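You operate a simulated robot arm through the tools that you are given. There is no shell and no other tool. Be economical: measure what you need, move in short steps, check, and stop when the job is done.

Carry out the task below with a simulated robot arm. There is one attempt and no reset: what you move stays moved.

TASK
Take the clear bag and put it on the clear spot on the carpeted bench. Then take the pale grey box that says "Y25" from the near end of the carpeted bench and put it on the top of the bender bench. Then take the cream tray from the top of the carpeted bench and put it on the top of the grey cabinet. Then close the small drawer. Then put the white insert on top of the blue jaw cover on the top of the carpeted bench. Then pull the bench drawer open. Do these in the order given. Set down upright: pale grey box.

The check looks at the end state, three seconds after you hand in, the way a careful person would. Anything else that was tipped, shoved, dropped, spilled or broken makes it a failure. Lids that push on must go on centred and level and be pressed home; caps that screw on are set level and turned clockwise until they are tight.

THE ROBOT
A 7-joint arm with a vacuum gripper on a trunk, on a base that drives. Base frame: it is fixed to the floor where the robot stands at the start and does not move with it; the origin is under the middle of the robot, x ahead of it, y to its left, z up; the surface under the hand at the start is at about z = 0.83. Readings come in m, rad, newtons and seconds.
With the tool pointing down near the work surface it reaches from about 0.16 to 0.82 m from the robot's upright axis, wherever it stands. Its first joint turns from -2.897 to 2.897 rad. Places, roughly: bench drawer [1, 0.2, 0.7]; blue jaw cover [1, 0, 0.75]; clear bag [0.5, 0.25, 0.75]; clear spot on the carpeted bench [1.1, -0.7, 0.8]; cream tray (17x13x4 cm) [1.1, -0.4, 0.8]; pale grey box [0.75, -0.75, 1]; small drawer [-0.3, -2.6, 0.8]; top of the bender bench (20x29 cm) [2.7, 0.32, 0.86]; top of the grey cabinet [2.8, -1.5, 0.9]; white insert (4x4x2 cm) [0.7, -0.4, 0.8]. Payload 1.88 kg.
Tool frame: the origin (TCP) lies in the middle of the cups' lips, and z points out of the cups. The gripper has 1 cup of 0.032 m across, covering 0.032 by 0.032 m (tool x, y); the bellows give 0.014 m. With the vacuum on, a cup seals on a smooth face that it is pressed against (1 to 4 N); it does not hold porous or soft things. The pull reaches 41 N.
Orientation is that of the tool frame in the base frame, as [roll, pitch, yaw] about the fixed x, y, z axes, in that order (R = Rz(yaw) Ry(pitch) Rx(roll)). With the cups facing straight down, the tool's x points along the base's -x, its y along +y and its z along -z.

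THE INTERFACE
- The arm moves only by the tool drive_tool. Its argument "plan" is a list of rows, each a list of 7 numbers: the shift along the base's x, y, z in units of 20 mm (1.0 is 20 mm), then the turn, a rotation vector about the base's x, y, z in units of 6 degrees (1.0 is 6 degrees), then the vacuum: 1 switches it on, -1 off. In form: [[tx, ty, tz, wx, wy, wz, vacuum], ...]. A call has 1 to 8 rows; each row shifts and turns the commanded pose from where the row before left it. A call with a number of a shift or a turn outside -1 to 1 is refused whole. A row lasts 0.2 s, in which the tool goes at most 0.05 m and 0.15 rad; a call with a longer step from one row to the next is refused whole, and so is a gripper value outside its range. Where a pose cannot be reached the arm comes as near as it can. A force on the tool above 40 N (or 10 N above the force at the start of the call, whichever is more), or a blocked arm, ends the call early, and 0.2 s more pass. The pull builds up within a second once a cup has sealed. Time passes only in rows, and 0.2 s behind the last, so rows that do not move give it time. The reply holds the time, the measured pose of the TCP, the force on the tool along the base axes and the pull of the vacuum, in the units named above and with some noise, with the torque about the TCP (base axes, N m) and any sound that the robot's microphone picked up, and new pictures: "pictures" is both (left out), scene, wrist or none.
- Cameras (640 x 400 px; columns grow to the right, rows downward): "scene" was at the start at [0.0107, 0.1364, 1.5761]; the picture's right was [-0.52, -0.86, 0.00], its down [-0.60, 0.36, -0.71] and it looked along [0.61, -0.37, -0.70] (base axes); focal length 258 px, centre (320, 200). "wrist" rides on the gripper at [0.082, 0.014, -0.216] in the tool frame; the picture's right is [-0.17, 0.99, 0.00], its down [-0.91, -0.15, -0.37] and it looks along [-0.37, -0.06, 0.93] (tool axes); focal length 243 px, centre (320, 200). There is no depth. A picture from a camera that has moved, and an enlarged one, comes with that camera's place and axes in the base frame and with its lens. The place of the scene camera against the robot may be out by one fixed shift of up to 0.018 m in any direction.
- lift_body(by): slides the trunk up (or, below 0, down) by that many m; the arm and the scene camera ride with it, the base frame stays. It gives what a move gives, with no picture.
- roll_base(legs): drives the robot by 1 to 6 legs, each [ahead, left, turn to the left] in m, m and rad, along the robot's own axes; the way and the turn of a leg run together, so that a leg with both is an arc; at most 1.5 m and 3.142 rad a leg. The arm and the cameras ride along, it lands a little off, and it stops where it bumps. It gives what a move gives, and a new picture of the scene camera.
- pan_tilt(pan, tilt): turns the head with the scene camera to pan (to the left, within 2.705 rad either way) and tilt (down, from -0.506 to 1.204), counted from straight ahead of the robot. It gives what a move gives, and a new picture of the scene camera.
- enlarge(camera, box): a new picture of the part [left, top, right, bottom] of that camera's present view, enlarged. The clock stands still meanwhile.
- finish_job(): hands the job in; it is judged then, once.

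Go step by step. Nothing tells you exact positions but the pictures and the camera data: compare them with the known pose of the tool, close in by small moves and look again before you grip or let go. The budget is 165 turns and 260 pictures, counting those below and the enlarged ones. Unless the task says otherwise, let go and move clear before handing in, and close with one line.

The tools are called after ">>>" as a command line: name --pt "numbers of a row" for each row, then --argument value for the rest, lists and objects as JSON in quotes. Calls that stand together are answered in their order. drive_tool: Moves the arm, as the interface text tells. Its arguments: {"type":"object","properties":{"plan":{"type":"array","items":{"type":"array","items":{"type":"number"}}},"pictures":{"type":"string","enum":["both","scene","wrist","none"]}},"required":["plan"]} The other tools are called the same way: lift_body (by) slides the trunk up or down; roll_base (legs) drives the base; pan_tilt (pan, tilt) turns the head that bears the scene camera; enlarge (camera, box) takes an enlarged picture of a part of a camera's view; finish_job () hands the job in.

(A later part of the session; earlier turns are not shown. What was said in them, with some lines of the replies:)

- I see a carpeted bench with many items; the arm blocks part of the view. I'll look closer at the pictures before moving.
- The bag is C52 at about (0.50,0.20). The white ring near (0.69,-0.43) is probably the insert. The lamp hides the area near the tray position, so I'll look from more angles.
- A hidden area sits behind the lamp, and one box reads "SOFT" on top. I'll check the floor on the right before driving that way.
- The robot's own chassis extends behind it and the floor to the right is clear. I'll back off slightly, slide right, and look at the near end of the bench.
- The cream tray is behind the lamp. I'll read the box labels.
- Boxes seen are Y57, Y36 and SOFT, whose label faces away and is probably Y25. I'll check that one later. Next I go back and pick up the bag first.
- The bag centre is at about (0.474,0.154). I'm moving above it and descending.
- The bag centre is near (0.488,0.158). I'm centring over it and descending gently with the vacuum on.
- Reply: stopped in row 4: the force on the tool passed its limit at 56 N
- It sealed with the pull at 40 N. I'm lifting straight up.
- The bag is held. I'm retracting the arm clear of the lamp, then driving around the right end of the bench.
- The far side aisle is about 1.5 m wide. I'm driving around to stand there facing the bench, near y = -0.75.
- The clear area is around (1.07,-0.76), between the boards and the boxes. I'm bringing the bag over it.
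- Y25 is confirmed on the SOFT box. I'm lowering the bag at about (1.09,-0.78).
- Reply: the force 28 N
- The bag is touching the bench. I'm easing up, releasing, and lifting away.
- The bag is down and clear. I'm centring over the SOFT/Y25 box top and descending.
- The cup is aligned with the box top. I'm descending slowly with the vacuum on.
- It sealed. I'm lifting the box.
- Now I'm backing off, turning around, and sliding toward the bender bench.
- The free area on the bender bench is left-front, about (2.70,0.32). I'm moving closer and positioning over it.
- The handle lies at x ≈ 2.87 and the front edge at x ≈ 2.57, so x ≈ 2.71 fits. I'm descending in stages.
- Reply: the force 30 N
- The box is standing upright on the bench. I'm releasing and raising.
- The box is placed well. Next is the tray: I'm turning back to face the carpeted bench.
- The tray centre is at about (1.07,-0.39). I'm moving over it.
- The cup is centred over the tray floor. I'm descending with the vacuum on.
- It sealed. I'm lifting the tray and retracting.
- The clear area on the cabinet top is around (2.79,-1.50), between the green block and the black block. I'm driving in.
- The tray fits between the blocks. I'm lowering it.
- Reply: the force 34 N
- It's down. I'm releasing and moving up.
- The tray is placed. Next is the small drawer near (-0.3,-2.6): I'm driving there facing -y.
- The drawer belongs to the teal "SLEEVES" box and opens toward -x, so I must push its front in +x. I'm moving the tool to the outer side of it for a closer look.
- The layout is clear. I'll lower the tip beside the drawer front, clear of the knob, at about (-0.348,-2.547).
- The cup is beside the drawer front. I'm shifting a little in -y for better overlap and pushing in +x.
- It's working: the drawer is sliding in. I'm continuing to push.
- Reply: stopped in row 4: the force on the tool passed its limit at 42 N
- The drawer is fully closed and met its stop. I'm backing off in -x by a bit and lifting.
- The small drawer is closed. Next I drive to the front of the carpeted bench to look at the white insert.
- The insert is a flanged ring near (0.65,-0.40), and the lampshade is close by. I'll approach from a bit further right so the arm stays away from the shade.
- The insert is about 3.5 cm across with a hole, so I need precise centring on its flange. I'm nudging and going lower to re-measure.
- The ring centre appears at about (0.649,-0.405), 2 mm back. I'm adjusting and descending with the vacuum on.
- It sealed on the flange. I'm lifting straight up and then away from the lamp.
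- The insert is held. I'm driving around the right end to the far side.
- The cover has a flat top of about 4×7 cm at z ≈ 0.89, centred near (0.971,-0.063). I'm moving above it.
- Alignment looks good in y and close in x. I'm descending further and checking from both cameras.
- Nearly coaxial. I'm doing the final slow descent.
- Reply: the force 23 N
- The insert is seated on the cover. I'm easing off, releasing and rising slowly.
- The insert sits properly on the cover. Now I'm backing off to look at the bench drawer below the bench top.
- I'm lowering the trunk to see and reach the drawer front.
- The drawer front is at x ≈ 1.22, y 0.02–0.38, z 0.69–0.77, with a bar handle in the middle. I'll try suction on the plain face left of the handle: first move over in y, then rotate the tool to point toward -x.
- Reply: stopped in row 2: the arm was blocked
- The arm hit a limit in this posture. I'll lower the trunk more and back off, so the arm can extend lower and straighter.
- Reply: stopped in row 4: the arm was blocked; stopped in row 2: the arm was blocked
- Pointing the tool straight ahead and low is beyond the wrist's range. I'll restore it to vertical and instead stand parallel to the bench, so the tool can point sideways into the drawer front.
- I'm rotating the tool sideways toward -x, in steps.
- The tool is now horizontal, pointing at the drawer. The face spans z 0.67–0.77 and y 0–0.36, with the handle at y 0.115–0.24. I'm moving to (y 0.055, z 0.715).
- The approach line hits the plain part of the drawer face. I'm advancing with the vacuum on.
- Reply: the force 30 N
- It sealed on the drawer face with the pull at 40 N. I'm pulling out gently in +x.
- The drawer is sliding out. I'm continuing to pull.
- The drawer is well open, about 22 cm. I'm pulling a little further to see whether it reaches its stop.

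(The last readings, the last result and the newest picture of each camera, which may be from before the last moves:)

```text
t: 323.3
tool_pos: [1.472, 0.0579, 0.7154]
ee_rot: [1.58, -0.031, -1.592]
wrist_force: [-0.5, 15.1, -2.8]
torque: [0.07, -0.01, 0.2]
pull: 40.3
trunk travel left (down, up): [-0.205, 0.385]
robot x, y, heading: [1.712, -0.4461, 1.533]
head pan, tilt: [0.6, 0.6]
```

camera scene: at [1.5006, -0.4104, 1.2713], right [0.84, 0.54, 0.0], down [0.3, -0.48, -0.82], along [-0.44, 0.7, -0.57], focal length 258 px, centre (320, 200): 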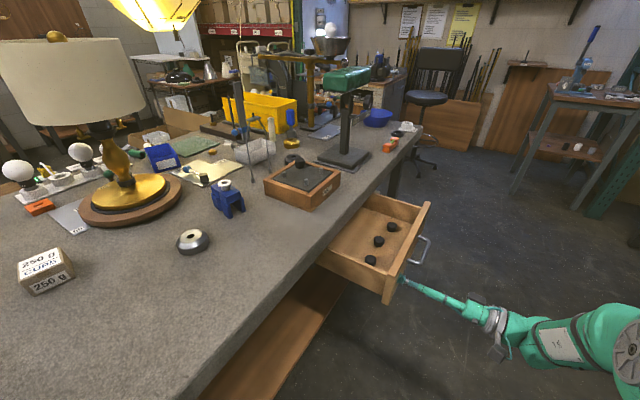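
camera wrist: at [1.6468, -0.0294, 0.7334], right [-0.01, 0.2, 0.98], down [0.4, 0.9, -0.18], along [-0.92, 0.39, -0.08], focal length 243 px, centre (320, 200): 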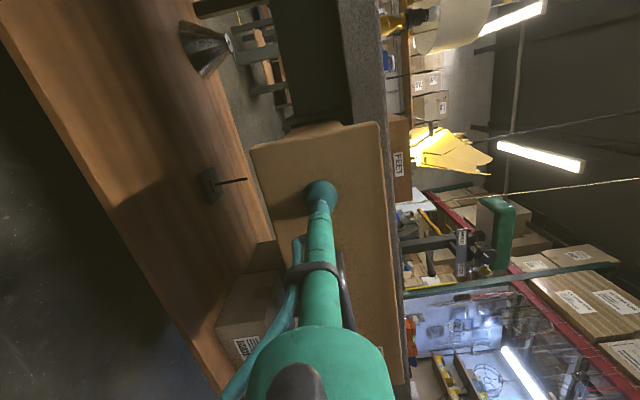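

>>> enlarge --camera "scene" --box '[300, 160, 480, 310]'

```text
2.67 times, centred on (390, 235) of scene
camera zoom: at [1.5005, -0.4097, 1.2714], right [0.84, 0.54, 0.0], down [0.3, -0.48, -0.82], along [-0.44, 0.7, -0.57], focal length 689 px, centre (133, 107)
```

zoom: 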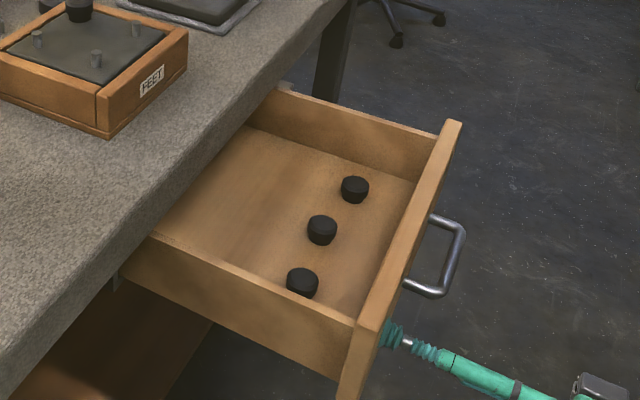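

The drawer is open with its feet undisturbed. I'm releasing and moving clear.

>>> drive_tool --pt "0 0 0 0 0 0 -1" --pt "0 0 0 0 0 0 -1" --pt "0 0 0 0 0 0 -1" --pt "0 0 0 0 0 0 -1" --pt "0.3 0 0 0 0 0 -1" --pt "1 -0.3 0 0 0 0 -1" --pt "1 -0.3 0 0 0 0 -1" --pt "1 -0.3 0 0 0 0 -1" --pictures "none"

>>> roll_base --legs '[[0, -0.3, 0]]'

>>> lift_body --by 0.35

>>> pan_tilt --pan 0.7 --tilt 0.65

>>> pan_tilt --pan -0.9 --tilt 0.6

```text
t: 325.1
tool_pos: [1.5392, 0.0387, 0.7165]
ee_rot: [1.579, -0.03, -1.593]
wrist_force: [0.2, -0.7, 0.7]
torque: [0.0, 0.03, -0.01]
pull: 0.1
trunk travel left (down, up): [-0.205, 0.385]
robot x, y, heading: [1.7124, -0.4499, 1.534]
head pan, tilt: [0.6, 0.6]
```

```text
t: 327.2
tool_pos: [1.8473, 0.029, 0.7179]
ee_rot: [1.581, -0.029, -1.591]
wrist_force: [0.8, -0.1, 0.1]
torque: [-0.02, -0.01, -0.01]
pull: 0.0
trunk travel left (down, up): [-0.205, 0.385]
robot x, y, heading: [2.0177, -0.4573, 1.535]
head pan, tilt: [0.6, 0.6]
camera scene: at [1.807, -0.4217, 1.2714], right [0.84, 0.54, 0.0], down [0.3, -0.48, -0.83], along [-0.44, 0.7, -0.56], focal length 258 px, centre (320, 200)
```

scene: 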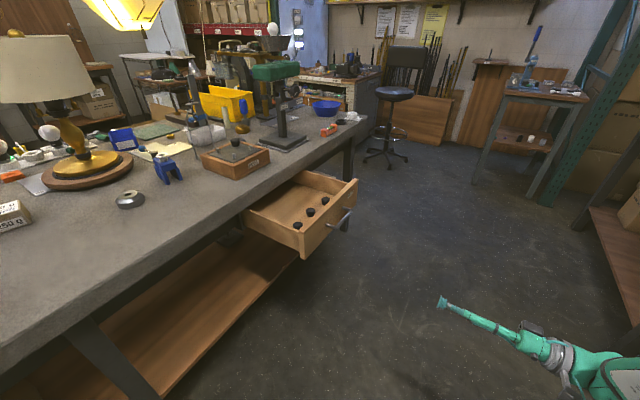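

```text
t: 330.6
tool_pos: [1.8446, 0.0285, 1.0666]
ee_rot: [1.58, -0.029, -1.591]
wrist_force: [0.0, 0.5, 0.5]
torque: [0.02, -0.02, -0.01]
pull: 0.0
trunk travel left (down, up): [-0.555, 0.035]
robot x, y, heading: [2.0198, -0.4558, 1.537]
head pan, tilt: [0.6, 0.6]
```

```text
t: 331.2
tool_pos: [1.8455, 0.0275, 1.0667]
ee_rot: [1.581, -0.03, -1.593]
wrist_force: [0.1, -0.1, -1.0]
torque: [0.02, 0.0, -0.04]
pull: 0.0
trunk travel left (down, up): [-0.555, 0.035]
robot x, y, heading: [2.0188, -0.4552, 1.533]
head pan, tilt: [0.7, 0.649]
camera scene: at [1.8008, -0.428, 1.6171], right [0.79, 0.62, 0.0], down [0.37, -0.48, -0.8], along [-0.49, 0.63, -0.6], focal length 258 px, centre (320, 200)
```

scene: 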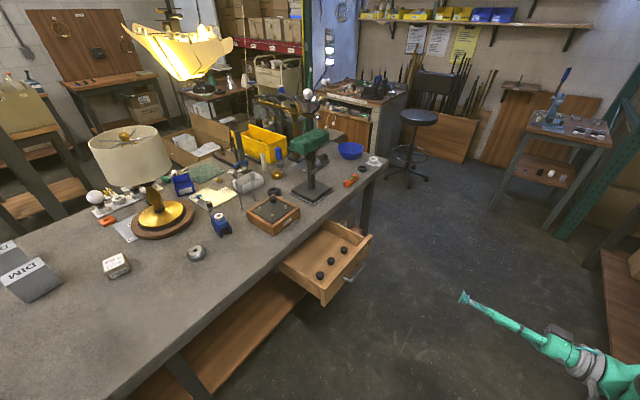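

```text
t: 332.9
tool_pos: [1.8447, 0.0277, 1.0672]
ee_rot: [1.581, -0.03, -1.593]
wrist_force: [0.6, 0.5, -0.4]
torque: [0.03, 0.02, -0.02]
pull: 0.0
trunk travel left (down, up): [-0.555, 0.035]
robot x, y, heading: [2.0196, -0.4585, 1.532]
head pan, tilt: [-0.901, 0.6]
camera scene: at [1.9255, -0.4437, 1.6214], right [0.59, -0.8, 0.0], down [-0.45, -0.34, -0.83], along [0.66, 0.49, -0.56], focal length 258 px, centre (320, 200)
```

scene: 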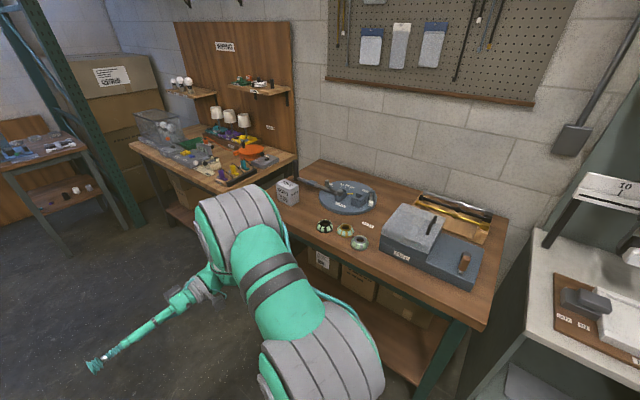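

All six results are in place: the box is upright, the drawer is open, the insert is on the cover, and the arm is clear. I'm handing in.

>>> finish_job

```text
The job is handed in.
```

All six steps are done in the order given, and the job is handed in with the arm clear; the judging result has not come back.
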